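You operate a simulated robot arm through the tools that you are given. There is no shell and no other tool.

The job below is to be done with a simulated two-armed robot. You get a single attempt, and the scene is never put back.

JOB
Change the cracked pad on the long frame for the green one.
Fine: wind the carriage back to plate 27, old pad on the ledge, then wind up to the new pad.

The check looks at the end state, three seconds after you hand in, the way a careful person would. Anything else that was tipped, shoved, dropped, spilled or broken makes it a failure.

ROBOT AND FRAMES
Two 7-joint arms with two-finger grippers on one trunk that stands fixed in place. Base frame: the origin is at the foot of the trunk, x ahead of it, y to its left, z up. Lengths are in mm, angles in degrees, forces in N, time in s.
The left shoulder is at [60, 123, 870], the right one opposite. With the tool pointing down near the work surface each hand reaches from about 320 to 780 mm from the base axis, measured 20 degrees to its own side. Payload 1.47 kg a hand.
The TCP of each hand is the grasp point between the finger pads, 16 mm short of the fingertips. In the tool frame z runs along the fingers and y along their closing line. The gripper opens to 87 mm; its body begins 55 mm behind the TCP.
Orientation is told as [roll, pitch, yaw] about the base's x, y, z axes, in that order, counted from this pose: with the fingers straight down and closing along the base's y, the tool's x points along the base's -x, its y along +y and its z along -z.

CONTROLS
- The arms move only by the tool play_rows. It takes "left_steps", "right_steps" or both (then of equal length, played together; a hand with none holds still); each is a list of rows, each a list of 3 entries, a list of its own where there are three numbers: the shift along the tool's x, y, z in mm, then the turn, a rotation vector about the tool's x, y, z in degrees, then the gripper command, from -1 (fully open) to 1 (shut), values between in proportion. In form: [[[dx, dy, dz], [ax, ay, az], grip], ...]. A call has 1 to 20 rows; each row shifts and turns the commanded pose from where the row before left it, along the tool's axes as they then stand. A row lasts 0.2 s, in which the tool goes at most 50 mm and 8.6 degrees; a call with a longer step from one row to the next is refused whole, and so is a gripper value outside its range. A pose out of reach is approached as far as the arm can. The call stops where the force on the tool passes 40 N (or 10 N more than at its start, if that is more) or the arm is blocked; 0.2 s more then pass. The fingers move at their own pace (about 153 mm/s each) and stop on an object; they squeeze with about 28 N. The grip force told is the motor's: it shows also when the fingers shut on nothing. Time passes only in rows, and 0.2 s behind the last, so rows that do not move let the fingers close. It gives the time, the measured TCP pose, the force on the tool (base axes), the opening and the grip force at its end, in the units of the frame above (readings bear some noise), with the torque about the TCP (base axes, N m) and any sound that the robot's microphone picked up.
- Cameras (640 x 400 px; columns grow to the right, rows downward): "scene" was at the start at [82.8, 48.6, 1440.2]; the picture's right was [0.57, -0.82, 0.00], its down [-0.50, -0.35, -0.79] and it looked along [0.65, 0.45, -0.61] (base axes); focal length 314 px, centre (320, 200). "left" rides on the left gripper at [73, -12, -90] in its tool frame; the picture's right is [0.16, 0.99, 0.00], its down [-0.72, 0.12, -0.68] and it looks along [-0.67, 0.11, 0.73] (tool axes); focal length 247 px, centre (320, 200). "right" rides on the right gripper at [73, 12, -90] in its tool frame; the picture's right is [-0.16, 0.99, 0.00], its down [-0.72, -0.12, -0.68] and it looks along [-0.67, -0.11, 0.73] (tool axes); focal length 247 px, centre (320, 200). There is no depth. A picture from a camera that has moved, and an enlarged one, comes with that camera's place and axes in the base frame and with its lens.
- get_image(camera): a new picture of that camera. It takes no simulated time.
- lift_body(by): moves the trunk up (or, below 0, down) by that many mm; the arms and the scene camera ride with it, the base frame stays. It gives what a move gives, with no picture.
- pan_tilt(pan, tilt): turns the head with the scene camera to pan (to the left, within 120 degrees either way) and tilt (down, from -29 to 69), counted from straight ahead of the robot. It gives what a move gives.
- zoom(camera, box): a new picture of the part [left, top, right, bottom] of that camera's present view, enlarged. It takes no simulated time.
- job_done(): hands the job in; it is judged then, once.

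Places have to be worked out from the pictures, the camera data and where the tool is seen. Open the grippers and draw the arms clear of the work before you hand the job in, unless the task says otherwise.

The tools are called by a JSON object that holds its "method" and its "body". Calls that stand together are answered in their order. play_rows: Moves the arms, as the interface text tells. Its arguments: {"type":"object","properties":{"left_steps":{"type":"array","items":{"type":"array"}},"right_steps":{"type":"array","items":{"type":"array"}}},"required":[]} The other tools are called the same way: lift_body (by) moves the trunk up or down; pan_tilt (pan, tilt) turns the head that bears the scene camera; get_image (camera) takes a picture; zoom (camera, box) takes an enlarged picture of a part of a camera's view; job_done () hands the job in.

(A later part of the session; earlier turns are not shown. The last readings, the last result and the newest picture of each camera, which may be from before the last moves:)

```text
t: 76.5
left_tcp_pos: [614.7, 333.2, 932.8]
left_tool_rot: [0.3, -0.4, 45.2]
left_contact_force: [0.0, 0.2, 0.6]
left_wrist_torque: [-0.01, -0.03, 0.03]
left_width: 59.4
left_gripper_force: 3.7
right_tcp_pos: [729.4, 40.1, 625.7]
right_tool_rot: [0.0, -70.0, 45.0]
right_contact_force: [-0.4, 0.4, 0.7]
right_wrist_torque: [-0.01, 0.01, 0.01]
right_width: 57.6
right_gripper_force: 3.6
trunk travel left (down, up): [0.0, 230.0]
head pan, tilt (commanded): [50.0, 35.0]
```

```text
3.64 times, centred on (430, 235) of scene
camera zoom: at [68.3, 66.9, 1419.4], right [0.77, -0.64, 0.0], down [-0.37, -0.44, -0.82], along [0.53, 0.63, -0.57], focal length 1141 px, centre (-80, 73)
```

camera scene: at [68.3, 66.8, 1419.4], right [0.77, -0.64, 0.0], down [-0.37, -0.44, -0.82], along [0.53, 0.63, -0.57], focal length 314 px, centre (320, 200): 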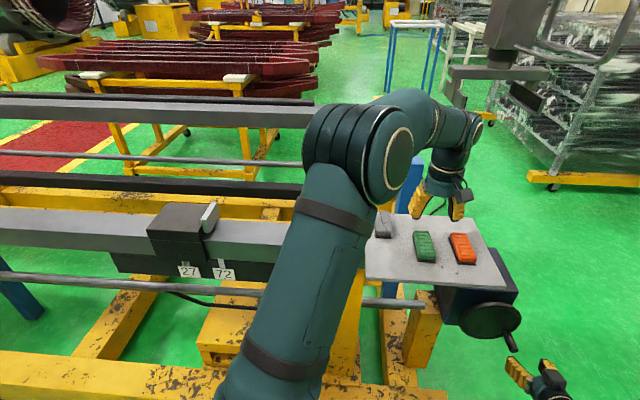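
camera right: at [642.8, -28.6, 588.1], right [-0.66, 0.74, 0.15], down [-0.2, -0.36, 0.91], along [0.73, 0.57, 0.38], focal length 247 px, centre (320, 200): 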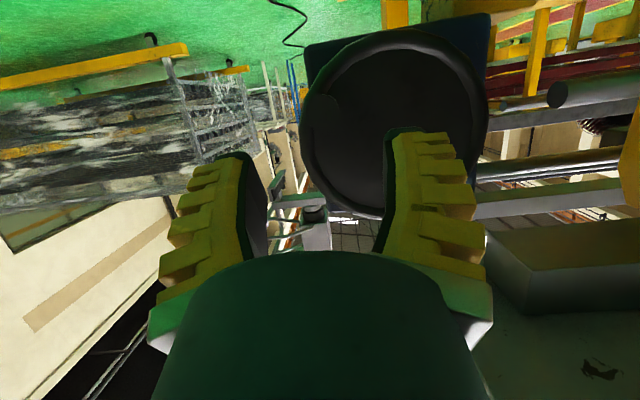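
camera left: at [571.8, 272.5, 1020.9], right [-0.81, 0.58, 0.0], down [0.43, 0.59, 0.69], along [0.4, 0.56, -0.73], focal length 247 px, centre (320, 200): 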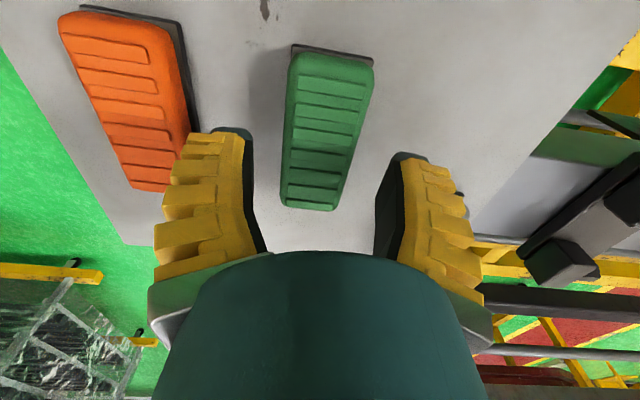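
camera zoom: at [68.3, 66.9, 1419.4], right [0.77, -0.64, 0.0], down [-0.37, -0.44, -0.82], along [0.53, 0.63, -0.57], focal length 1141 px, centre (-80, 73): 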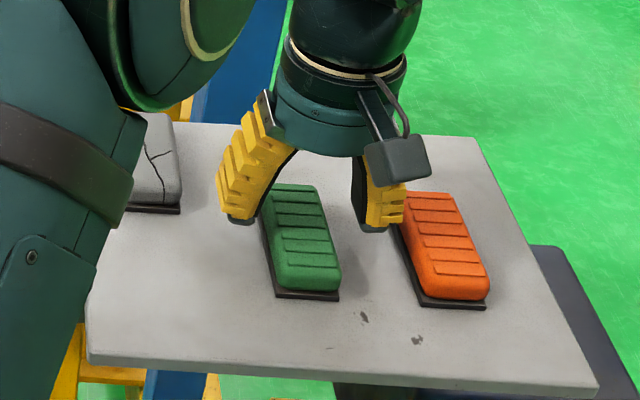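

Centred on the green pad; I narrow the opening to ~51 mm to keep clear of the orange pad and go down to z≈904.

{"method": "play_rows", "body": {"left_steps": [[[0, 0, 0], [0, 0, 0], -0.05], [[0, 0, 8], [0, 0, 0], -0.05], [[0, 0, 8], [0, 0, 0], -0.05], [[0, 0, 7], [0, 0, 0], -0.05], [[0, 0, 5], [0, 0, 0], -0.05], [[0, 0, 0], [0, 0, 0], -0.05]]}}

{"method": "get_image", "body": {"camera": "left"}}

{"method": "zoom", "body": {"camera": "scene", "box": [400, 205, 480, 275]}}

```text
t: 77.9
left_tcp_pos: [613.9, 334.2, 904.4]
left_tool_rot: [0.2, -0.3, 45.0]
left_contact_force: [0.5, 0.6, -0.4]
left_wrist_torque: [-0.03, 0.02, 0.01]
left_width: 51.3
left_gripper_force: 3.9
right_tcp_pos: [728.8, 41.2, 624.8]
right_tool_rot: [0.1, -70.0, 45.0]
right_contact_force: [0.6, 0.4, 0.0]
right_wrist_torque: [0.01, 0.03, -0.01]
right_width: 57.5
right_gripper_force: 3.9
trunk travel left (down, up): [0.0, 230.0]
head pan, tilt (commanded): [50.0, 35.0]
```

```text
taken
camera left: at [571.1, 272.6, 992.6], right [-0.81, 0.58, 0.0], down [0.43, 0.59, 0.69], along [0.4, 0.56, -0.73], focal length 247 px, centre (320, 200)
```

left: 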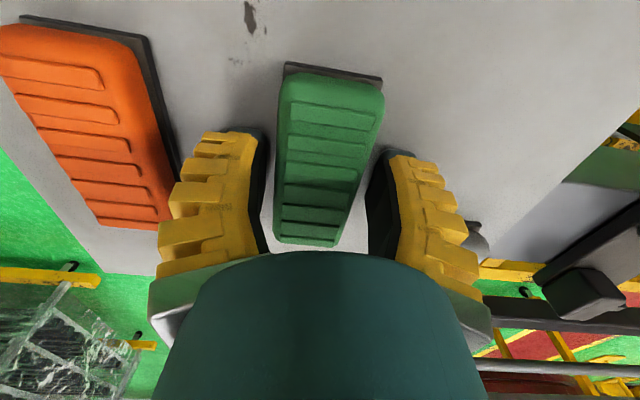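

```text
5.71 times, centred on (440, 240) of scene
camera zoom: at [68.2, 67.0, 1419.4], right [0.77, -0.64, 0.0], down [-0.37, -0.44, -0.82], along [0.53, 0.63, -0.57], focal length 1793 px, centre (-366, -29)
```

zoom: 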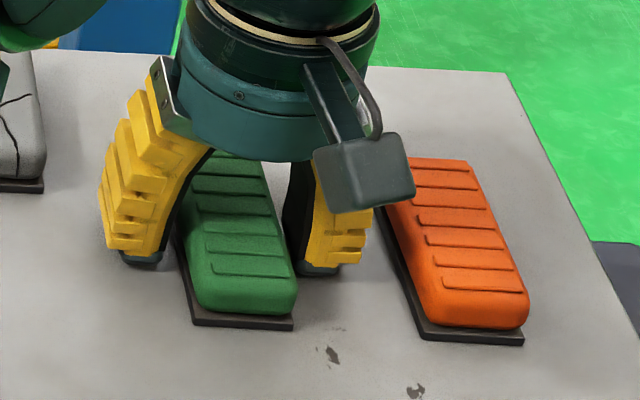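

The placement matches the way I held the cracked pad except ~3.5 mm along its length; I shift by that so the grip is identical, then close.

{"method": "play_rows", "body": {"left_steps": [[[3.5, 0, 0], [0, 0, 0], -0.05], [[0, 0, 0], [0, 0, 0], 0.1], [[0, 0, 0], [0, 0, 0], 0.4], [[0, 0, 0], [0, 0, 0], 1], [[0, 0, 0], [0, 0, 0], 1]]}}

{"method": "play_rows", "body": {"left_steps": [[[0, 0, -1.5], [0, 0, 0], 1], [[0, 0, -1.5], [0, 0, 0], 1], [[0, 0, -2], [0, 0, 0], 1]]}}

{"method": "get_image", "body": {"camera": "left"}}

{"method": "zoom", "body": {"camera": "scene", "box": [400, 205, 480, 275]}}

```text
t: 79.1
left_tcp_pos: [612.6, 330.7, 904.9]
left_tool_rot: [0.2, -0.5, 45.1]
left_contact_force: [0.7, 0.3, 8.1]
left_wrist_torque: [0.01, 0.02, -0.05]
left_width: 34.7
left_gripper_force: 27.8
right_tcp_pos: [729.0, 41.1, 625.5]
right_tool_rot: [0.1, -70.0, 45.0]
right_contact_force: [0.7, -0.8, -0.1]
right_wrist_torque: [-0.02, 0.0, -0.03]
right_width: 57.6
right_gripper_force: 3.7
trunk travel left (down, up): [0.0, 230.0]
head pan, tilt (commanded): [50.0, 35.0]
```

```text
t: 79.9
left_tcp_pos: [611.7, 332.2, 909.4]
left_tool_rot: [0.2, -0.5, 45.1]
left_contact_force: [-0.3, -0.2, -0.7]
left_wrist_torque: [-0.05, -0.02, -0.02]
left_width: 34.2
left_gripper_force: 28.2
right_tcp_pos: [728.4, 41.4, 626.1]
right_tool_rot: [-0.1, -70.0, 45.0]
right_contact_force: [-0.1, -1.0, 0.1]
right_wrist_torque: [-0.01, 0.0, -0.01]
right_width: 57.4
right_gripper_force: 3.1
trunk travel left (down, up): [0.0, 230.0]
head pan, tilt (commanded): [50.0, 35.0]
```

```text
taken
camera left: at [568.9, 271.0, 998.0], right [-0.81, 0.58, 0.0], down [0.43, 0.59, 0.69], along [0.4, 0.56, -0.73], focal length 247 px, centre (320, 200)
```

left: 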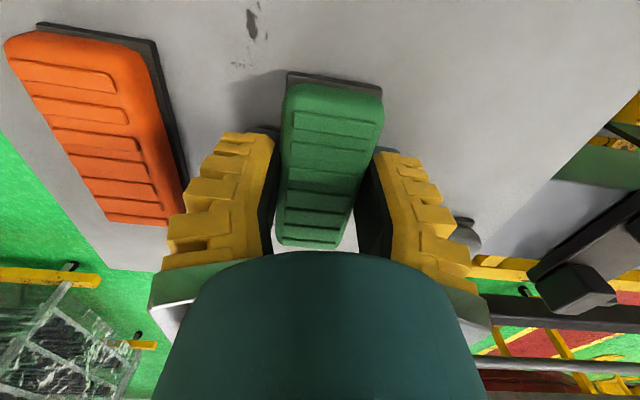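

```text
5.71 times, centred on (440, 240) of scene
camera zoom: at [68.3, 67.0, 1419.4], right [0.77, -0.64, 0.0], down [-0.37, -0.44, -0.82], along [0.53, 0.63, -0.57], focal length 1793 px, centre (-366, -29)
```

zoom: 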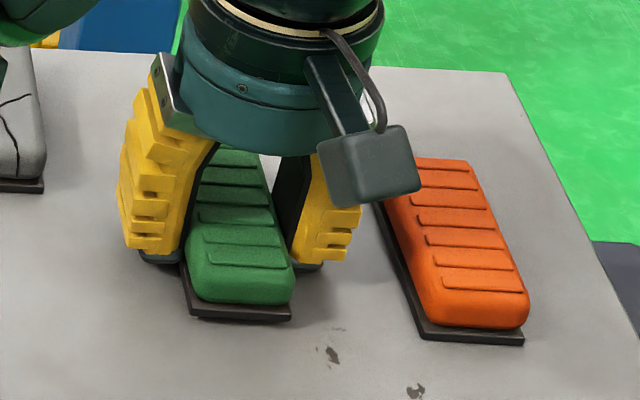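

The green pad is gripped like the cracked one and lifting off the table; the orange pad is untouched. I raise it and carry it over the tray.

{"method": "play_rows", "body": {"left_steps": [[[0, 0, -3], [0, 0, 0], 1], [[0, 0, -5], [0, 0, 0], 1], [[0, 0, -7], [0, 0, 0], 1], [[0, 0, -10], [0, 0, 0], 1], [[0, 0, -15], [0, 0, 0], 1], [[0, 0, -15], [0, 0, 0], 1], [[0, 0, -15], [0, 0, 0], 1], [[0, 0, -15], [0, 0, 0], 1], [[0, 0, -6], [0, 0, 0], 1]]}}

{"method": "play_rows", "body": {"left_steps": [[[-2, 12, 0], [0, 0, 0], 1], [[-4, 22, 0], [0, 0, 0], 1], [[-5, 30, 0], [0, 0, 0], 1], [[-5, 30, 0], [0, 0, 0], 1], [[-5, 30, 0], [0, 0, 0], 1], [[-5, 30, 0], [0, 0, 0], 1], [[-5, 30, 0], [0, 0, 0], 1], [[-5, 30, 0], [0, 0, 0], 1], [[-4, 28, 0], [0, 0, 0], 1], [[-2, 15, 0], [0, 0, 0], 1], [[-1.6, 8, 0], [0, 0, 0], 1], [[0, 0, 0], [0, 0, 0], 1]]}}

{"method": "get_image", "body": {"camera": "left"}}

{"method": "get_image", "body": {"camera": "scene"}}

```text
t: 81.9
left_tcp_pos: [610.8, 329.2, 1002.0]
left_tool_rot: [0.0, -0.4, 45.1]
left_contact_force: [0.5, -0.8, -0.3]
left_wrist_torque: [-0.04, 0.01, -0.02]
left_width: 34.3
left_gripper_force: 28.0
right_tcp_pos: [729.2, 41.2, 625.6]
right_tool_rot: [0.0, -70.0, 44.9]
right_contact_force: [0.0, 0.4, -0.4]
right_wrist_torque: [0.03, 0.02, 0.01]
right_width: 57.3
right_gripper_force: 3.8
trunk travel left (down, up): [0.0, 230.0]
head pan, tilt (commanded): [50.0, 35.0]
```

```text
t: 84.5
left_tcp_pos: [455.1, 547.9, 1000.1]
left_tool_rot: [0.2, -0.5, 45.0]
left_contact_force: [-0.2, -0.3, -1.0]
left_wrist_torque: [-0.01, 0.03, 0.02]
left_width: 34.3
left_gripper_force: 27.8
right_tcp_pos: [728.6, 42.2, 624.7]
right_tool_rot: [0.0, -70.0, 44.9]
right_contact_force: [0.8, -0.2, -0.2]
right_wrist_torque: [0.05, -0.01, -0.01]
right_width: 57.4
right_gripper_force: 3.3
trunk travel left (down, up): [0.0, 230.0]
head pan, tilt (commanded): [50.0, 35.0]
```

```text
taken
camera left: at [411.3, 487.3, 1089.1], right [-0.81, 0.58, 0.0], down [0.43, 0.59, 0.69], along [0.4, 0.56, -0.73], focal length 247 px, centre (320, 200)
```

left: 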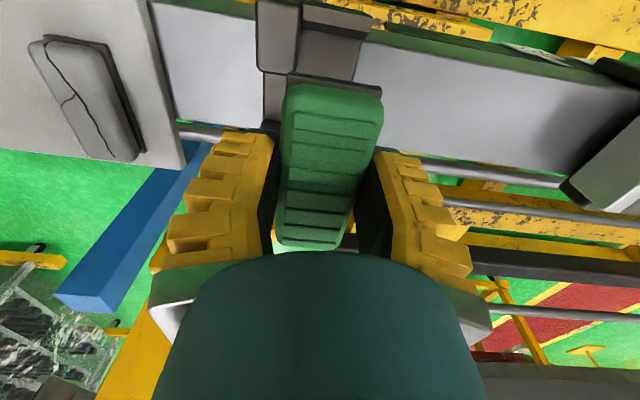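

```text
taken
camera scene: at [68.2, 67.1, 1419.4], right [0.77, -0.64, 0.0], down [-0.37, -0.44, -0.82], along [0.53, 0.63, -0.57], focal length 314 px, centre (320, 200)
```

scene: 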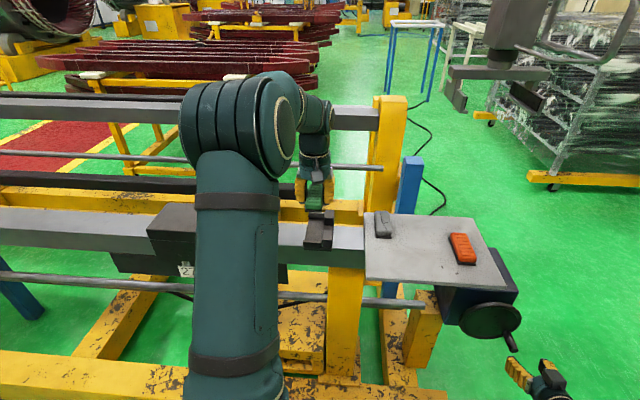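

I shift to the tray position (s≈68.3, w≈711) and lower to z≈949, the same height as an earlier picture with the cracked pad, so I can compare the alignment.

{"method": "play_rows", "body": {"left_steps": [[[-1.5, 2.7, 0], [0, 0, 0], 1], [[0, 0, 15], [0, 0, 0], 1], [[0, 0, 15], [0, 0, 0], 1], [[0, 0, 12], [0, 0, 0], 1], [[0, 0, 9], [0, 0, 0], 1], [[0, 0, 0], [0, 0, 0], 1]]}}

{"method": "get_image", "body": {"camera": "left"}}

{"method": "zoom", "body": {"camera": "left", "box": [210, 0, 410, 130]}}

{"method": "zoom", "body": {"camera": "scene", "box": [270, 175, 370, 255]}}

```text
t: 85.9
left_tcp_pos: [453.8, 552.2, 950.8]
left_tool_rot: [0.2, -0.4, 45.1]
left_contact_force: [0.5, -0.4, -0.5]
left_wrist_torque: [-0.01, -0.03, -0.01]
left_width: 34.3
left_gripper_force: 28.0
right_tcp_pos: [729.0, 41.1, 624.8]
right_tool_rot: [0.1, -70.0, 45.0]
right_contact_force: [0.7, -0.5, -0.9]
right_wrist_torque: [-0.02, 0.01, -0.03]
right_width: 57.5
right_gripper_force: 3.7
trunk travel left (down, up): [0.0, 230.0]
head pan, tilt (commanded): [50.0, 35.0]
```

```text
taken
camera left: at [409.9, 490.5, 1039.1], right [-0.81, 0.58, 0.0], down [0.43, 0.59, 0.69], along [0.4, 0.56, -0.73], focal length 247 px, centre (320, 200)
```

left: 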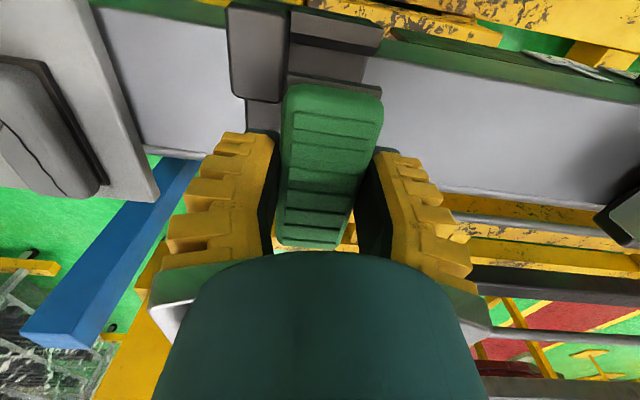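

```text
3.08 times, centred on (310, 65) of left
camera zoom: at [409.9, 490.5, 1039.1], right [-0.81, 0.58, 0.0], down [0.43, 0.59, 0.69], along [0.4, 0.56, -0.73], focal length 760 px, centre (351, 615)
```

zoom: 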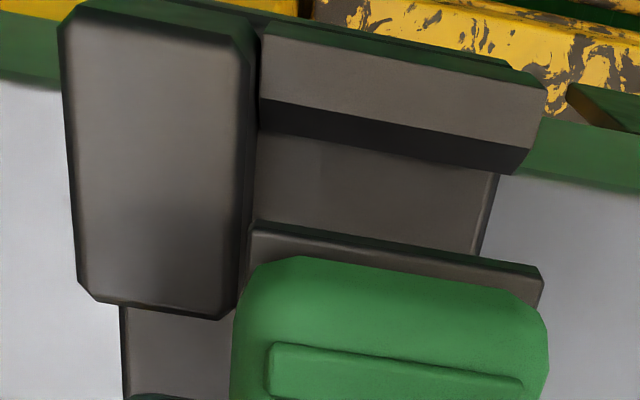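

```text
5.00 times, centred on (320, 215) of scene
camera zoom: at [68.2, 67.0, 1419.4], right [0.77, -0.64, 0.0], down [-0.37, -0.44, -0.82], along [0.53, 0.63, -0.57], focal length 1569 px, centre (320, 125)
```

zoom: 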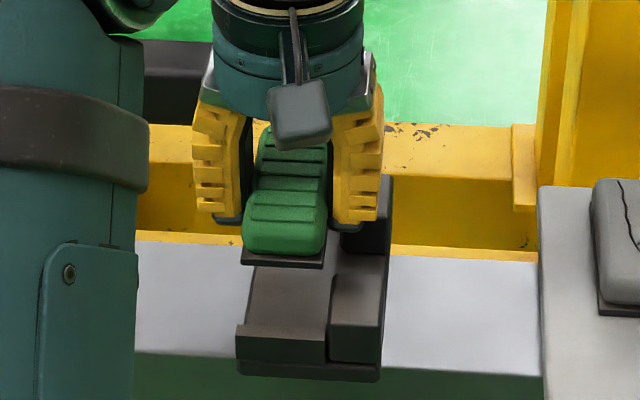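

Alignment of block and lip in the picture matches the earlier one. I lower the green pad into the tray: first to ~913, then in small steps.

{"method": "play_rows", "body": {"left_steps": [[[0, 0, 10], [0, 0, 0], 1], [[0, 0, 10], [0, 0, 0], 1], [[0, 0, 8], [0, 0, 0], 1], [[0, 0, 6], [0, 0, 0], 1], [[0, 0, 3], [0, 0, 0], 1], [[0, 0, 0], [0, 0, 0], 1]]}}

{"method": "zoom", "body": {"camera": "left", "box": [210, 0, 410, 130]}}

{"method": "zoom", "body": {"camera": "scene", "box": [270, 175, 370, 255]}}

```text
t: 87.3
left_tcp_pos: [454.0, 552.0, 912.3]
left_tool_rot: [0.1, -0.4, 45.1]
left_contact_force: [1.3, 0.5, -0.5]
left_wrist_torque: [0.02, -0.01, -0.01]
left_width: 34.3
left_gripper_force: 28.0
right_tcp_pos: [729.4, 42.1, 625.6]
right_tool_rot: [-0.1, -70.0, 45.0]
right_contact_force: [-0.9, -0.1, -0.3]
right_wrist_torque: [0.0, 0.03, 0.0]
right_width: 57.2
right_gripper_force: 3.6
trunk travel left (down, up): [0.0, 230.0]
head pan, tilt (commanded): [50.0, 35.0]
```

```text
3.08 times, centred on (310, 65) of left
camera zoom: at [410.5, 491.1, 1001.4], right [-0.81, 0.58, 0.0], down [0.43, 0.59, 0.69], along [0.4, 0.56, -0.73], focal length 760 px, centre (351, 615)
```

zoom: 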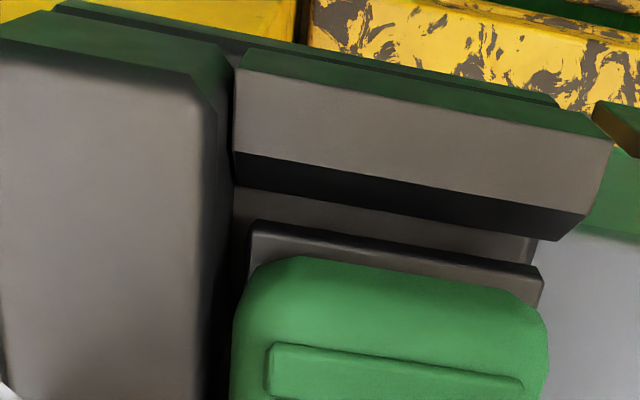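

```text
5.00 times, centred on (320, 215) of scene
camera zoom: at [68.3, 67.0, 1419.4], right [0.77, -0.64, 0.0], down [-0.37, -0.44, -0.82], along [0.53, 0.63, -0.57], focal length 1569 px, centre (320, 125)
```

zoom: 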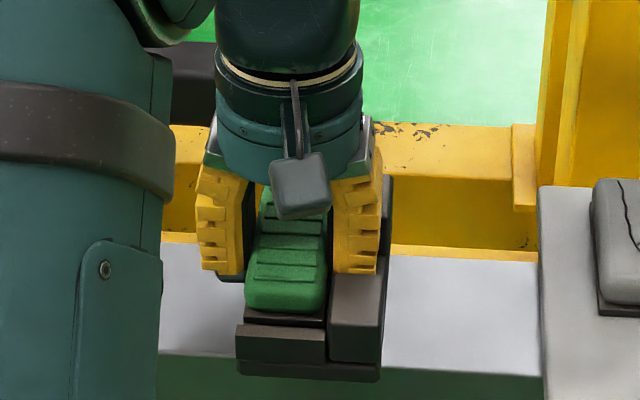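

The pad's end sits just inside the lip and clear of the block. I continue down in small steps with checks.

{"method": "play_rows", "body": {"left_steps": [[[0, 0, 2], [0, 0, 0], 1], [[0, 0, 2], [0, 0, 0], 1], [[0, 0, 1.5], [0, 0, 0], 1]]}}

{"method": "zoom", "body": {"camera": "left", "box": [210, 0, 410, 130]}}

```text
t: 88.1
left_tcp_pos: [453.6, 551.8, 907.5]
left_tool_rot: [0.1, -0.3, 45.1]
left_contact_force: [-0.3, 0.0, -1.5]
left_wrist_torque: [-0.02, -0.03, -0.03]
left_width: 34.3
left_gripper_force: 28.7
right_tcp_pos: [728.5, 42.8, 625.7]
right_tool_rot: [0.1, -70.0, 45.0]
right_contact_force: [0.2, 0.3, 0.1]
right_wrist_torque: [0.03, 0.0, -0.04]
right_width: 57.5
right_gripper_force: 3.9
trunk travel left (down, up): [0.0, 230.0]
head pan, tilt (commanded): [50.0, 35.0]
```

```text
3.08 times, centred on (310, 65) of left
camera zoom: at [410.8, 491.1, 996.0], right [-0.81, 0.58, 0.0], down [0.43, 0.59, 0.69], along [0.4, 0.56, -0.73], focal length 760 px, centre (351, 615)
```

zoom: 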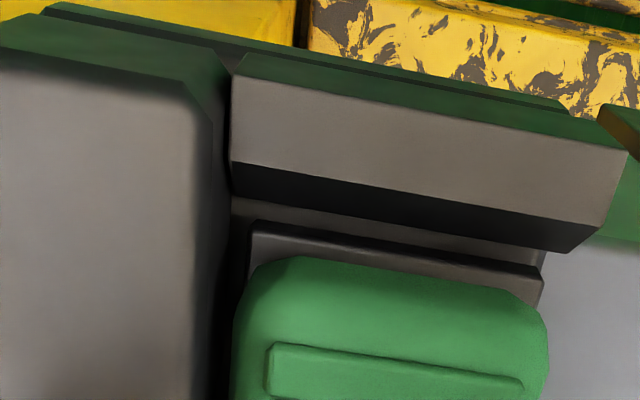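

No contact yet; still a small even gap to the lip. Next steps of 1 mm.

{"method": "play_rows", "body": {"left_steps": [[[0, 0, 1], [0, 0, 0], 1], [[0, 0, 1], [0, 0, 0], 1]]}}

```text
t: 88.7
left_tcp_pos: [453.6, 552.7, 904.0]
left_tool_rot: [0.2, -0.4, 45.1]
left_contact_force: [0.0, -0.1, -1.0]
left_wrist_torque: [0.03, 0.0, 0.01]
left_width: 34.3
left_gripper_force: 28.1
right_tcp_pos: [729.3, 41.4, 623.5]
right_tool_rot: [0.0, -70.0, 45.0]
right_contact_force: [0.5, -0.5, 0.4]
right_wrist_torque: [-0.01, -0.04, -0.01]
right_width: 57.3
right_gripper_force: 3.8
trunk travel left (down, up): [0.0, 230.0]
head pan, tilt (commanded): [50.0, 35.0]
```

Still free; another millimetre.

{"method": "play_rows", "body": {"left_steps": [[[0, 0, 1], [0, 0, 0], 1], [[0, 0, 0], [0, 0, 0], 1]]}}

{"method": "zoom", "body": {"camera": "left", "box": [210, 0, 410, 130]}}

```text
t: 89.3
left_tcp_pos: [454.5, 551.7, 904.5]
left_tool_rot: [0.2, -0.4, 45.0]
left_contact_force: [-0.2, -0.2, -0.8]
left_wrist_torque: [0.01, -0.01, 0.01]
left_width: 34.1
left_gripper_force: 27.5
right_tcp_pos: [729.1, 41.8, 624.6]
right_tool_rot: [0.0, -70.0, 44.9]
right_contact_force: [-0.1, 0.0, -0.8]
right_wrist_torque: [0.0, 0.0, 0.01]
right_width: 57.3
right_gripper_force: 3.4
trunk travel left (down, up): [0.0, 230.0]
head pan, tilt (commanded): [50.0, 35.0]
```

```text
3.08 times, centred on (310, 65) of left
camera zoom: at [411.0, 490.7, 993.0], right [-0.81, 0.58, 0.0], down [0.43, 0.59, 0.69], along [0.4, 0.56, -0.73], focal length 760 px, centre (351, 615)
```

zoom: 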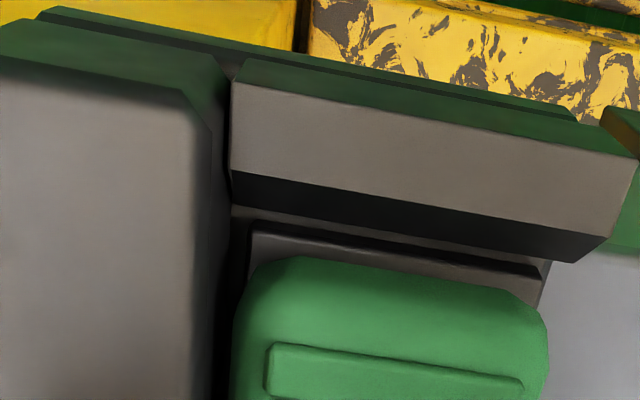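

Still no load. Another 1 mm step.

{"method": "play_rows", "body": {"left_steps": [[[0, 0, 1], [0, 0, 0], 1], [[0, 0, 0], [0, 0, 0], 1]]}}

```text
t: 89.9
left_tcp_pos: [454.3, 550.8, 904.5]
left_tool_rot: [0.2, -0.5, 45.1]
left_contact_force: [-0.3, 0.3, 3.7]
left_wrist_torque: [0.04, 0.01, 0.01]
left_width: 34.4
left_gripper_force: 28.0
right_tcp_pos: [730.1, 41.4, 625.2]
right_tool_rot: [0.0, -70.0, 45.0]
right_contact_force: [-0.3, -0.4, 0.5]
right_wrist_torque: [-0.02, -0.03, 0.0]
right_width: 57.5
right_gripper_force: 3.8
trunk travel left (down, up): [0.0, 230.0]
head pan, tilt (commanded): [50.0, 35.0]
```

Contact (3.7 N) at the expected floor height. I open the fingers gradually to release the green pad.

{"method": "play_rows", "body": {"left_steps": [[[0, 0, 0], [0, 0, 0], 0.15], [[0, 0, 0], [0, 0, 0], 0.05], [[0, 0, 0], [0, 0, 0], -0.1], [[0, 0, 0], [0, 0, 0], -0.2], [[0, 0, 0], [0, 0, 0], -0.2]]}}

{"method": "get_image", "body": {"camera": "left"}}

{"method": "zoom", "body": {"camera": "scene", "box": [270, 175, 370, 255]}}

```text
t: 91.1
left_tcp_pos: [455.6, 552.5, 903.9]
left_tool_rot: [0.2, -0.4, 45.1]
left_contact_force: [-0.2, -0.4, 0.7]
left_wrist_torque: [0.0, 0.02, 0.03]
left_width: 57.7
left_gripper_force: 4.2
right_tcp_pos: [728.8, 42.1, 625.3]
right_tool_rot: [0.1, -70.0, 44.9]
right_contact_force: [0.0, 0.0, -0.9]
right_wrist_torque: [-0.02, 0.03, 0.01]
right_width: 57.4
right_gripper_force: 4.0
trunk travel left (down, up): [0.0, 230.0]
head pan, tilt (commanded): [50.0, 35.0]
```

```text
taken
camera left: at [411.1, 490.6, 992.2], right [-0.81, 0.58, 0.0], down [0.43, 0.59, 0.69], along [0.4, 0.56, -0.73], focal length 247 px, centre (320, 200)
```

left: 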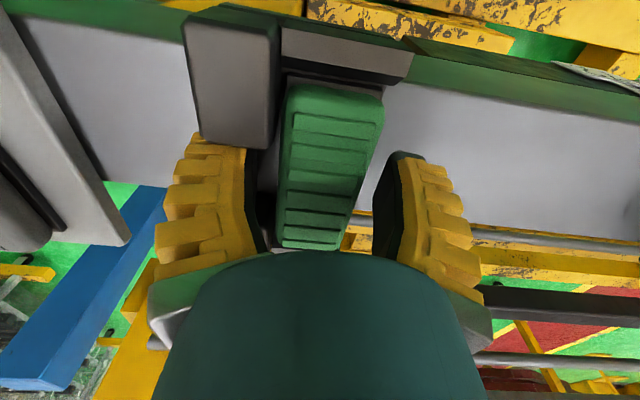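

```text
5.00 times, centred on (320, 215) of scene
camera zoom: at [68.2, 67.0, 1419.4], right [0.77, -0.64, 0.0], down [-0.37, -0.44, -0.82], along [0.53, 0.63, -0.57], focal length 1569 px, centre (320, 125)
```

zoom: 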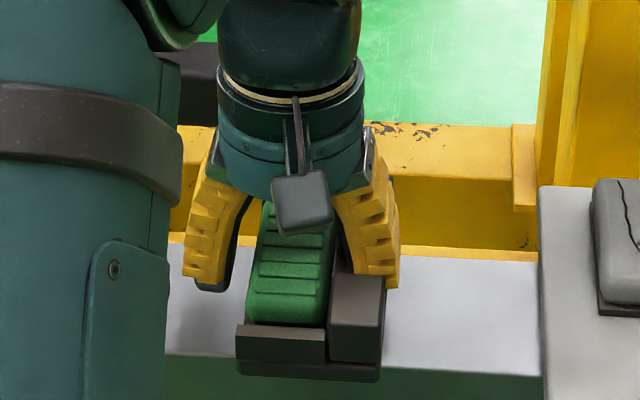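

The green pad is released in the tray. I lift the hand straight up and inspect the seating.

{"method": "play_rows", "body": {"left_steps": [[[0, 0, -5], [0, 0, 0], -0.2], [[0, 0, -10], [0, 0, 0], -0.2], [[0, 0, -20], [0, 0, 0], -0.2], [[0, 0, -30], [0, 0, 0], -0.2], [[0, 0, -30], [0, 0, 0], -0.2], [[0, 0, -30], [0, 0, 0], -0.2], [[0, 0, 0], [0, 0, 0], -0.2]]}}

{"method": "zoom", "body": {"camera": "left", "box": [220, 20, 420, 170]}}

{"method": "zoom", "body": {"camera": "scene", "box": [285, 195, 355, 260]}}

```text
t: 92.7
left_tcp_pos: [454.1, 551.3, 1028.5]
left_tool_rot: [0.2, -0.3, 45.1]
left_contact_force: [0.8, 0.7, 0.6]
left_wrist_torque: [0.01, 0.02, -0.02]
left_width: 57.2
left_gripper_force: 3.4
right_tcp_pos: [728.4, 41.1, 624.8]
right_tool_rot: [0.0, -70.0, 45.1]
right_contact_force: [0.3, 0.0, -0.4]
right_wrist_torque: [0.0, -0.02, -0.01]
right_width: 57.4
right_gripper_force: 3.4
trunk travel left (down, up): [0.0, 230.0]
head pan, tilt (commanded): [50.0, 35.0]
```

```text
2.67 times, centred on (320, 95) of left
camera zoom: at [410.9, 490.1, 1116.4], right [-0.81, 0.58, 0.0], down [0.43, 0.59, 0.69], along [0.4, 0.56, -0.73], focal length 659 px, centre (320, 480)
```

zoom: 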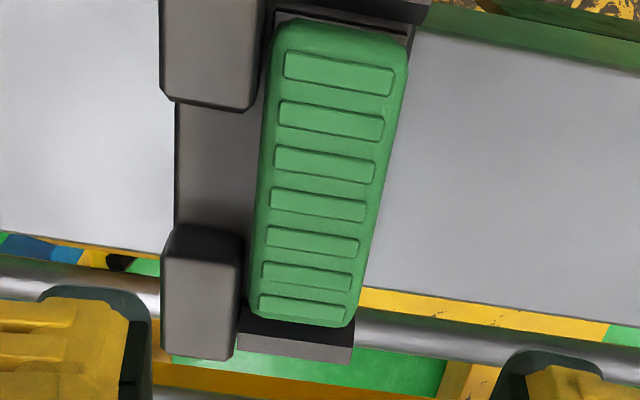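

```text
6.15 times, centred on (320, 228) of scene
camera zoom: at [68.2, 66.9, 1419.4], right [0.77, -0.64, 0.0], down [-0.37, -0.44, -0.82], along [0.53, 0.63, -0.57], focal length 1931 px, centre (320, 31)
```

zoom: 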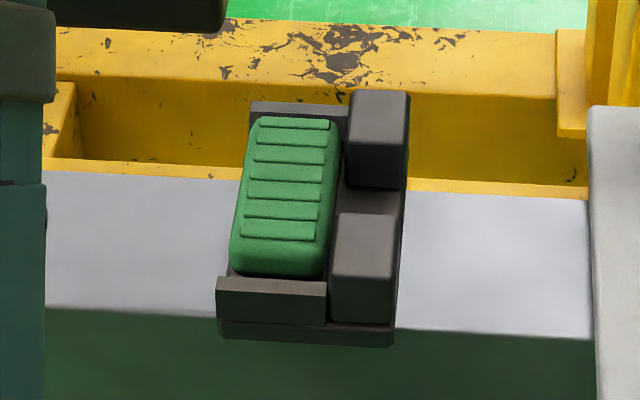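

The green pad sits exactly where the cracked one was. I withdraw the left hand toward the robot side (clear of the beam) to a spot where its camera watches the gap between pad and carriage face.

{"method": "play_rows", "body": {"left_steps": [[[20, 5.5, 0], [0, 0, 0], -1], [[20, 5.5, 0], [0, 0, 0], -1], [[20, 5.5, 0], [0, 0, 0], -1], [[20, 5.5, 0], [0, 0, 0], -1], [[20, 5.5, 0], [0, 0, 0], -1], [[20, 5.5, 0], [0, 0, 0], -1], [[0, 0, 0], [0, 0, 0], -1]]}}

{"method": "get_image", "body": {"camera": "left"}}

{"method": "get_image", "body": {"camera": "right"}}

{"method": "pan_tilt", "body": {"pan": 30, "tilt": 50}}

{"method": "get_image", "body": {"camera": "scene"}}

```text
t: 94.3
left_tcp_pos: [348.9, 488.5, 1029.0]
left_tool_rot: [0.2, -0.3, 45.1]
left_contact_force: [0.4, -0.3, 0.3]
left_wrist_torque: [-0.01, -0.05, -0.02]
left_width: 87.0
left_gripper_force: 0.0
right_tcp_pos: [729.7, 41.4, 625.1]
right_tool_rot: [0.1, -70.0, 45.0]
right_contact_force: [1.5, 0.6, 0.1]
right_wrist_torque: [0.0, 0.0, 0.04]
right_width: 57.7
right_gripper_force: 3.9
trunk travel left (down, up): [0.0, 230.0]
head pan, tilt (commanded): [50.0, 35.0]
```

```text
taken
camera left: at [305.5, 427.5, 1117.1], right [-0.81, 0.58, 0.0], down [0.43, 0.59, 0.69], along [0.4, 0.56, -0.73], focal length 247 px, centre (320, 200)
```

left: 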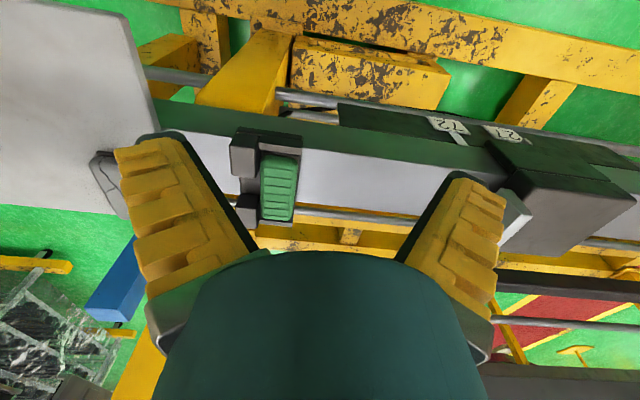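

```text
taken
camera right: at [643.0, -28.4, 588.0], right [-0.66, 0.74, 0.15], down [-0.2, -0.36, 0.91], along [0.73, 0.57, 0.38], focal length 247 px, centre (320, 200)
```

right: 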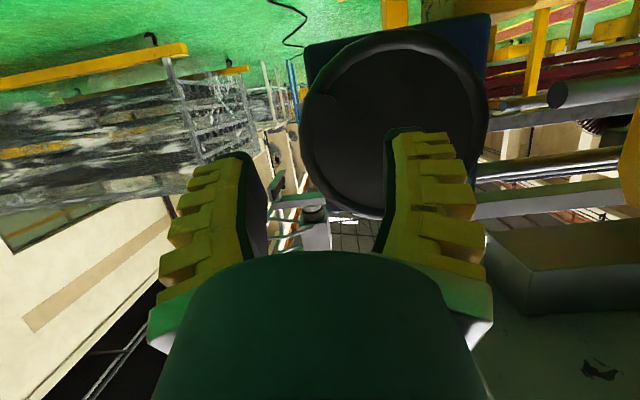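

```text
t: 95.1
left_tcp_pos: [348.5, 489.3, 1028.1]
left_tool_rot: [0.2, -0.5, 45.1]
left_contact_force: [-0.4, -0.6, 0.3]
left_wrist_torque: [0.01, 0.01, 0.0]
left_width: 87.0
left_gripper_force: 0.1
right_tcp_pos: [729.2, 42.8, 624.4]
right_tool_rot: [0.0, -70.0, 44.9]
right_contact_force: [-1.5, -0.5, 0.0]
right_wrist_torque: [0.0, 0.0, -0.02]
right_width: 57.6
right_gripper_force: 3.9
trunk travel left (down, up): [0.0, 230.0]
head pan, tilt (commanded): [30.0, 50.0]
```

```text
taken
camera scene: at [78.2, 38.1, 1397.7], right [0.5, -0.87, 0.0], down [-0.66, -0.38, -0.64], along [0.56, 0.32, -0.77], focal length 314 px, centre (320, 200)
```

scene: 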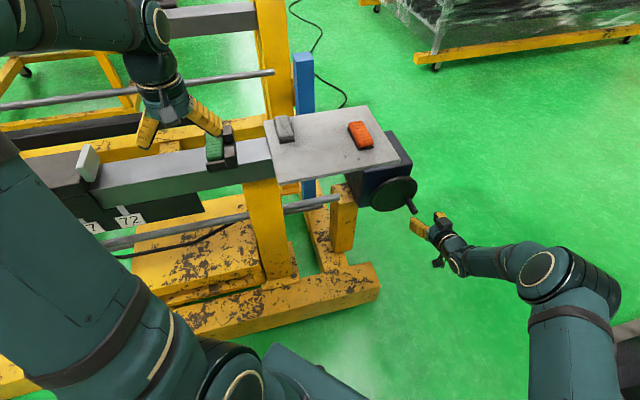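

All clear around the carriage. Now I re-acquire the knob with the right hand: I zoom in the right camera where it should be.

{"method": "zoom", "body": {"camera": "right", "box": [240, 40, 420, 180]}}

{"method": "zoom", "body": {"camera": "scene", "box": [340, 140, 480, 260]}}

```text
2.86 times, centred on (330, 110) of right
camera zoom: at [643.0, -28.4, 588.0], right [-0.66, 0.74, 0.15], down [-0.2, -0.36, 0.91], along [0.73, 0.57, 0.38], focal length 706 px, centre (291, 457)
```

zoom: 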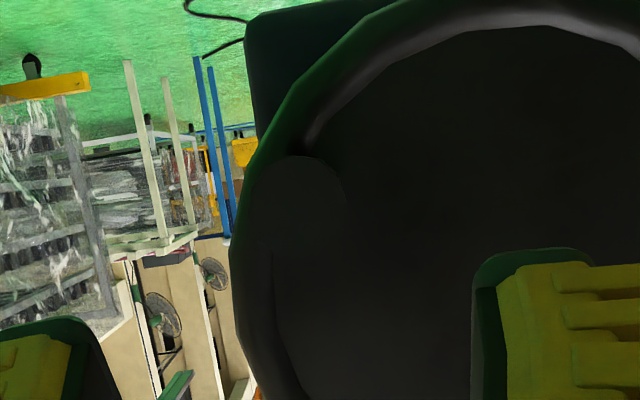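

```text
3.33 times, centred on (410, 200) of scene
camera zoom: at [78.2, 38.1, 1397.7], right [0.5, -0.87, 0.0], down [-0.66, -0.38, -0.64], along [0.56, 0.32, -0.77], focal length 1046 px, centre (20, 200)
```

zoom: 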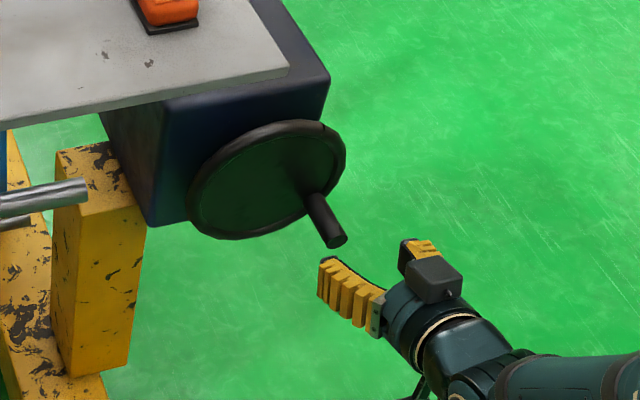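

The knob is at about (s=-484, z=597). I bring the right hand back in along its axis, open around the knob.

{"method": "play_rows", "body": {"right_steps": [[[1, 0.6, 17.3], [0, 0, 0], -0.2], [[1, 0.6, 17.3], [0, 0, 0], -0.2], [[1, 0.6, 17.3], [0, 0, 0], -0.2], [[1.2, 0.6, 17.4], [0, 0, 0], -0.2], [[0, 0, 0], [0, 0, 0], -0.2]]}}

{"method": "zoom", "body": {"camera": "right", "box": [220, 100, 420, 260]}}

{"method": "zoom", "body": {"camera": "scene", "box": [340, 140, 480, 260]}}

```text
t: 96.3
left_tcp_pos: [348.2, 488.1, 1028.3]
left_tool_rot: [0.3, -0.3, 45.2]
left_contact_force: [-0.3, 0.2, -0.6]
left_wrist_torque: [0.01, 0.02, 0.02]
left_width: 87.1
left_gripper_force: 0.1
right_tcp_pos: [770.7, 87.9, 598.2]
right_tool_rot: [0.0, -70.1, 45.0]
right_contact_force: [0.1, -0.3, 0.4]
right_wrist_torque: [0.0, -0.02, 0.04]
right_width: 57.3
right_gripper_force: 3.7
trunk travel left (down, up): [0.0, 230.0]
head pan, tilt (commanded): [30.0, 50.0]
```

```text
2.50 times, centred on (320, 180) of right
camera zoom: at [685.8, 17.7, 561.4], right [-0.66, 0.74, 0.15], down [-0.19, -0.36, 0.91], along [0.73, 0.57, 0.38], focal length 617 px, centre (320, 250)
```

zoom: 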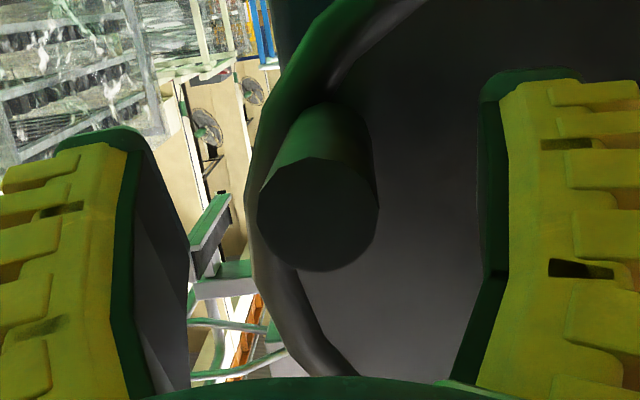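

```text
3.33 times, centred on (410, 200) of scene
camera zoom: at [78.2, 38.1, 1397.7], right [0.5, -0.87, 0.0], down [-0.66, -0.38, -0.64], along [0.56, 0.32, -0.77], focal length 1046 px, centre (20, 200)
```

zoom: 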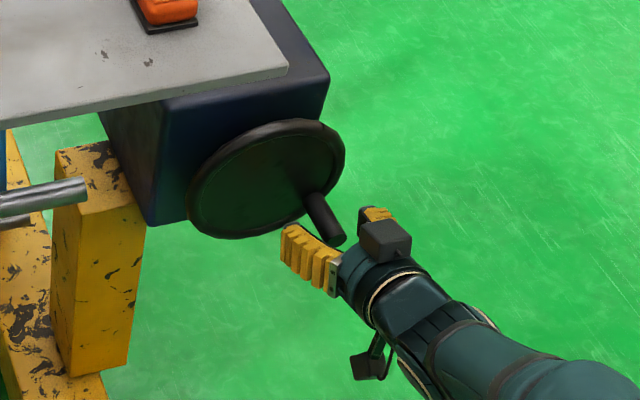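

The knob is nicely centred (about 2 mm low). Refit of all points gives circle centre (s=-430, z=631.5), r=63.2. I grip and wind the other way, from 213° to 163°.

{"method": "play_rows", "body": {"right_steps": [[[1.8, 0, 0.6], [0, 0, 0], -0.2], [[0, 0, 0], [0, 0, 0], 0.5], [[0, 0, 0], [0, 0, 0], 1], [[0, 0, 0], [0, 0, 0], 1], [[-9.1, -5.25, -3.3], [0, 0, 0], 1], [[-9.8, -3.5, -3.6], [0, 0, 0], 1], [[-10.2, -1.6, -3.7], [0, 0, 0], 1], [[-10.35, 0.3, -3.8], [0, 0, 0], 1], [[-10.1, 2.2, -3.7], [0, 0, 0], 1], [[0, 0, 0], [0, 0, 0], 1]]}}

{"method": "zoom", "body": {"camera": "right", "box": [220, 100, 420, 260]}}

{"method": "get_image", "body": {"camera": "left"}}

```text
t: 98.5
left_tcp_pos: [348.9, 489.1, 1028.8]
left_tool_rot: [0.3, -0.4, 45.1]
left_contact_force: [0.6, -0.5, 1.1]
left_wrist_torque: [0.01, 0.04, 0.01]
left_width: 87.2
left_gripper_force: 0.0
right_tcp_pos: [777.0, 82.2, 648.6]
right_tool_rot: [-0.1, -70.0, 44.9]
right_contact_force: [-11.3, 0.2, -8.3]
right_wrist_torque: [-0.22, 0.03, 0.02]
right_width: 11.0
right_gripper_force: 30.1
trunk travel left (down, up): [0.0, 230.0]
head pan, tilt (commanded): [30.0, 50.0]
```

```text
2.50 times, centred on (320, 180) of right
camera zoom: at [691.2, 12.0, 610.8], right [-0.66, 0.74, 0.15], down [-0.19, -0.36, 0.91], along [0.73, 0.57, 0.38], focal length 617 px, centre (320, 250)
```

zoom: 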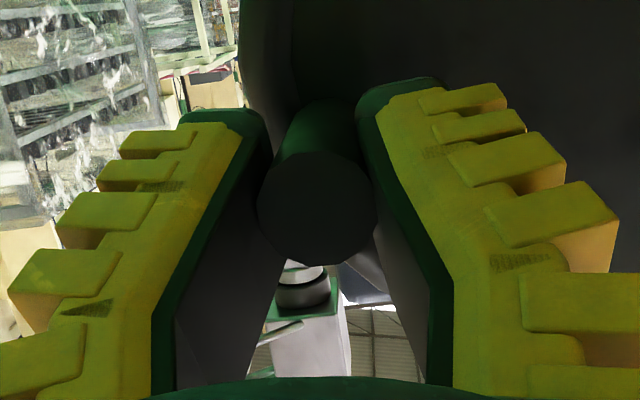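

```text
taken
camera left: at [305.9, 427.7, 1117.1], right [-0.81, 0.58, 0.0], down [0.43, 0.59, 0.69], along [0.4, 0.56, -0.73], focal length 247 px, centre (320, 200)
```

left: 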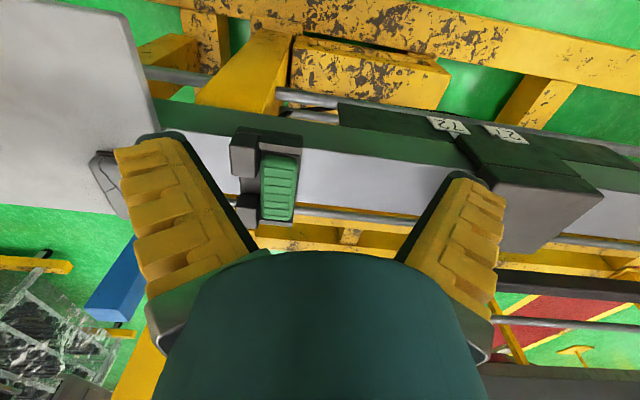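

It works: the carriage is moving up the beam and forces are modest. I continue three more steps, then open to recentre.

{"method": "play_rows", "body": {"right_steps": [[[-9.6, 4.05, -3.5], [0, 0, 0], 1], [[-8.8, 5.8, -3.2], [0, 0, 0], 1], [[-7.7, 7.3, -2.8], [0, 0, 0], 1], [[0, 0, 0], [0, 0, 0], 1]]}}

{"method": "play_rows", "body": {"right_steps": [[[0, 0, 0], [0, 0, 0], 0.2], [[0, 0, 0], [0, 0, 0], 0.2]]}}

{"method": "zoom", "body": {"camera": "right", "box": [220, 100, 420, 260]}}

{"method": "get_image", "body": {"camera": "left"}}

```text
t: 99.5
left_tcp_pos: [350.7, 488.7, 1029.0]
left_tool_rot: [0.2, -0.4, 45.1]
left_contact_force: [-0.2, -0.3, -0.8]
left_wrist_torque: [0.01, 0.0, -0.05]
left_width: 86.8
left_gripper_force: 0.1
right_tcp_pos: [766.1, 94.0, 677.4]
right_tool_rot: [-0.2, -70.1, 45.0]
right_contact_force: [2.7, -2.3, -3.8]
right_wrist_torque: [-0.19, 0.01, -0.04]
right_width: 10.0
right_gripper_force: 30.2
trunk travel left (down, up): [0.0, 230.0]
head pan, tilt (commanded): [30.0, 50.0]
```

```text
t: 100.1
left_tcp_pos: [348.8, 490.0, 1028.7]
left_tool_rot: [0.2, -0.5, 45.1]
left_contact_force: [-0.2, 0.7, -0.7]
left_wrist_torque: [0.0, 0.03, 0.0]
left_width: 87.2
left_gripper_force: 0.1
right_tcp_pos: [764.4, 94.8, 676.9]
right_tool_rot: [0.0, -70.1, 45.0]
right_contact_force: [-0.2, -0.2, 0.1]
right_wrist_torque: [0.03, -0.01, -0.03]
right_width: 40.6
right_gripper_force: 4.3
trunk travel left (down, up): [0.0, 230.0]
head pan, tilt (commanded): [30.0, 50.0]
```

```text
2.50 times, centred on (320, 180) of right
camera zoom: at [678.5, 24.5, 639.2], right [-0.66, 0.74, 0.15], down [-0.2, -0.36, 0.91], along [0.73, 0.57, 0.38], focal length 617 px, centre (320, 250)
```

zoom: 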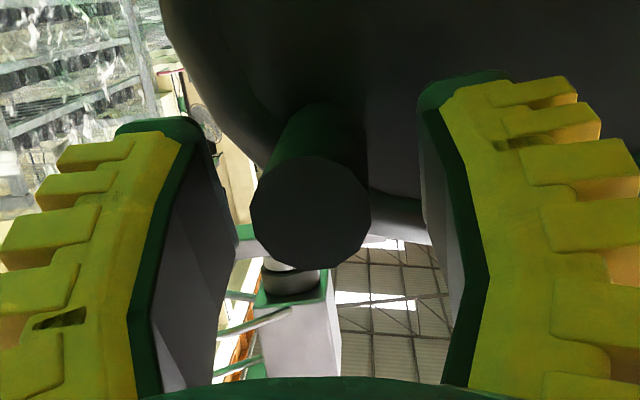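

```text
taken
camera left: at [305.7, 427.6, 1117.2], right [-0.81, 0.58, 0.0], down [0.43, 0.59, 0.69], along [0.4, 0.56, -0.73], focal length 247 px, centre (320, 200)
```

left: 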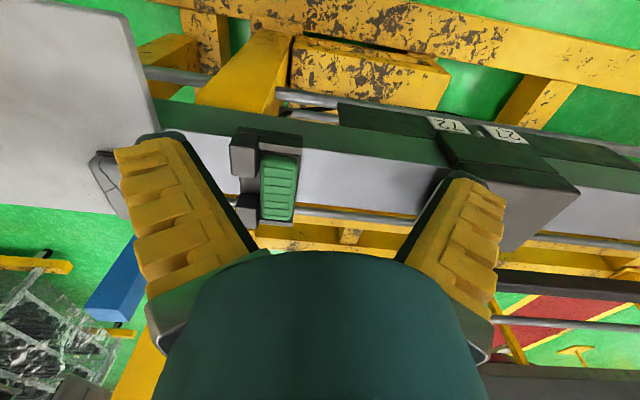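

The model matches well (knob at 135°). I recentre 1.5 mm, regrip and wind to 95°.

{"method": "play_rows", "body": {"right_steps": [[[0, -1.5, 0], [0, 0, 0], 0.2], [[0, 0, 0], [0, 0, 0], 0.7], [[0, 0, 0], [0, 0, 0], 1], [[0, 0, 0], [0, 0, 0], 1], [[-6.9, 8.7, -2.5], [0, 0, 0], 1], [[-5.2, 9.5, -1.9], [0, 0, 0], 1], [[-3.5, 10.35, -1.3], [0, 0, 0], 1], [[-1.8, 10.85, -0.65], [0, 0, 0], 1], [[0, 0, 0], [0, 0, 0], 1]]}}

{"method": "play_rows", "body": {"right_steps": [[[0, 0, 0], [0, 0, 0], 0.2], [[0, 0, 0], [0, 0, 0], 0.2]]}}

{"method": "zoom", "body": {"camera": "right", "box": [220, 100, 420, 260]}}

{"method": "get_image", "body": {"camera": "left"}}

```text
t: 102.1
left_tcp_pos: [350.6, 488.4, 1028.6]
left_tool_rot: [0.3, -0.5, 45.1]
left_contact_force: [-0.2, -0.9, -1.4]
left_wrist_torque: [0.03, -0.02, 0.03]
left_width: 86.7
left_gripper_force: 0.0
right_tcp_pos: [737.7, 120.9, 695.3]
right_tool_rot: [0.1, -70.1, 44.9]
right_contact_force: [1.8, -7.1, 2.1]
right_wrist_torque: [-0.06, -0.15, -0.04]
right_width: 11.1
right_gripper_force: 29.9
trunk travel left (down, up): [0.0, 230.0]
head pan, tilt (commanded): [30.0, 50.0]
```

```text
t: 102.7
left_tcp_pos: [349.4, 487.9, 1029.4]
left_tool_rot: [0.2, -0.4, 45.2]
left_contact_force: [-0.1, 0.6, 0.2]
left_wrist_torque: [-0.02, 0.0, 0.03]
left_width: 87.0
left_gripper_force: 0.1
right_tcp_pos: [737.1, 121.7, 695.3]
right_tool_rot: [0.1, -70.0, 45.0]
right_contact_force: [0.1, 0.2, -0.2]
right_wrist_torque: [-0.02, 0.0, 0.0]
right_width: 40.9
right_gripper_force: 4.2
trunk travel left (down, up): [0.0, 230.0]
head pan, tilt (commanded): [30.0, 50.0]
```

```text
2.50 times, centred on (320, 180) of right
camera zoom: at [651.8, 51.4, 657.3], right [-0.66, 0.74, 0.15], down [-0.19, -0.36, 0.91], along [0.73, 0.57, 0.38], focal length 617 px, centre (320, 250)
```

zoom: 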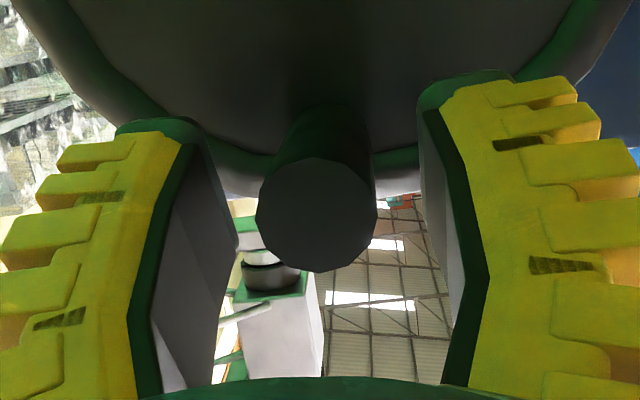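

```text
taken
camera left: at [305.8, 427.7, 1117.1], right [-0.81, 0.58, 0.0], down [0.43, 0.59, 0.69], along [0.4, 0.56, -0.73], focal length 247 px, centre (320, 200)
```

left: 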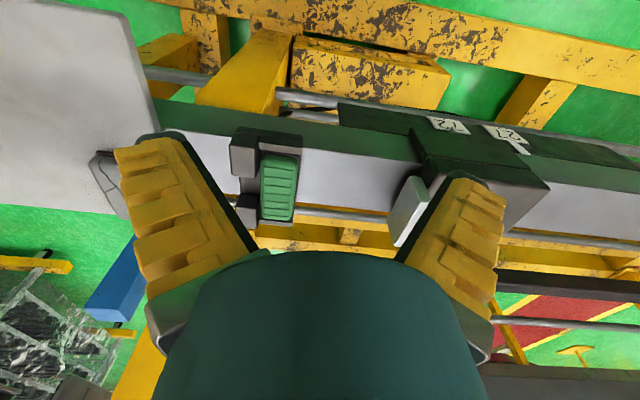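

Well centred again, at 95°. I regrip and wind to 45°.

{"method": "play_rows", "body": {"right_steps": [[[0, 0, 0], [0, 0, 0], 0.7], [[0, 0, 0], [0, 0, 0], 1], [[0, 0, 0], [0, 0, 0], 1], [[0, 10.7, 0], [0, 0, 0], 1], [[1.8, 10.85, 0.65], [0, 0, 0], 1], [[3.5, 10.35, 1.3], [0, 0, 0], 1], [[5.2, 9.5, 1.9], [0, 0, 0], 1], [[6.65, 8.4, 2.4], [0, 0, 0], 1], [[0, 0, 0], [0, 0, 0], 1]]}}

{"method": "play_rows", "body": {"right_steps": [[[0, 0, 0], [0, 0, 0], 0.2], [[0, 0, 0], [0, 0, 0], 0.2]]}}

{"method": "zoom", "body": {"camera": "right", "box": [220, 100, 420, 260]}}

{"method": "get_image", "body": {"camera": "left"}}

```text
t: 104.7
left_tcp_pos: [348.0, 488.5, 1030.2]
left_tool_rot: [0.1, -0.5, 45.0]
left_contact_force: [0.4, -0.5, -0.8]
left_wrist_torque: [0.02, 0.01, -0.01]
left_width: 86.9
left_gripper_force: 0.1
right_tcp_pos: [703.2, 156.6, 676.4]
right_tool_rot: [0.2, -69.9, 44.9]
right_contact_force: [-2.0, -2.2, 4.4]
right_wrist_torque: [0.2, -0.29, -0.04]
right_width: 11.6
right_gripper_force: 30.0
trunk travel left (down, up): [0.0, 230.0]
head pan, tilt (commanded): [30.0, 50.0]
```

```text
t: 105.3
left_tcp_pos: [349.8, 488.9, 1028.2]
left_tool_rot: [0.2, -0.4, 45.1]
left_contact_force: [-0.5, -0.5, -0.4]
left_wrist_torque: [-0.03, 0.0, 0.01]
left_width: 86.8
left_gripper_force: 0.2
right_tcp_pos: [703.9, 157.2, 675.6]
right_tool_rot: [0.1, -70.0, 44.9]
right_contact_force: [0.3, -1.0, 0.3]
right_wrist_torque: [-0.01, -0.02, 0.02]
right_width: 40.6
right_gripper_force: 4.5
trunk travel left (down, up): [0.0, 230.0]
head pan, tilt (commanded): [30.0, 50.0]
```

```text
2.50 times, centred on (320, 180) of right
camera zoom: at [618.0, 87.0, 639.5], right [-0.66, 0.74, 0.15], down [-0.19, -0.36, 0.91], along [0.73, 0.57, 0.38], focal length 617 px, centre (320, 250)
```

zoom: 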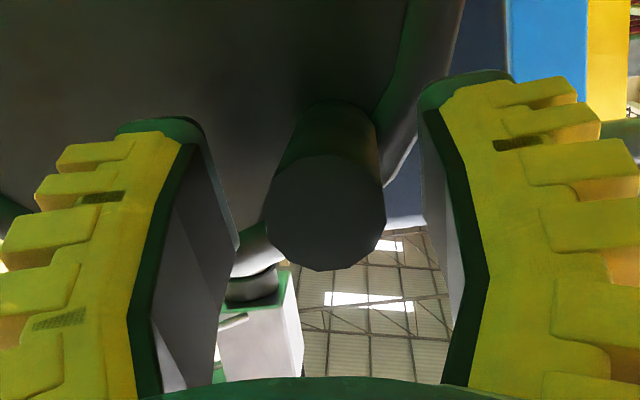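

```text
taken
camera left: at [305.8, 427.6, 1117.1], right [-0.81, 0.58, 0.0], down [0.43, 0.59, 0.69], along [0.4, 0.56, -0.73], focal length 247 px, centre (320, 200)
```

left: 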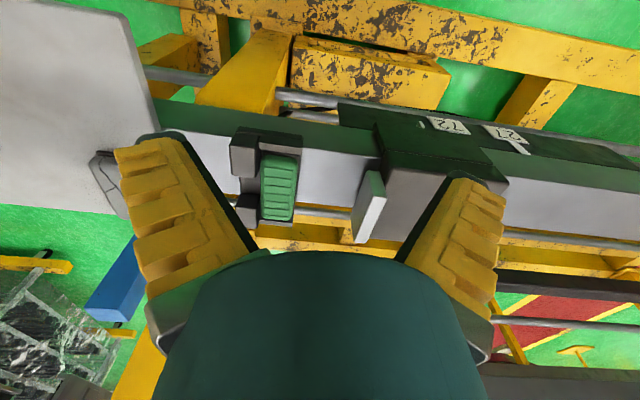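

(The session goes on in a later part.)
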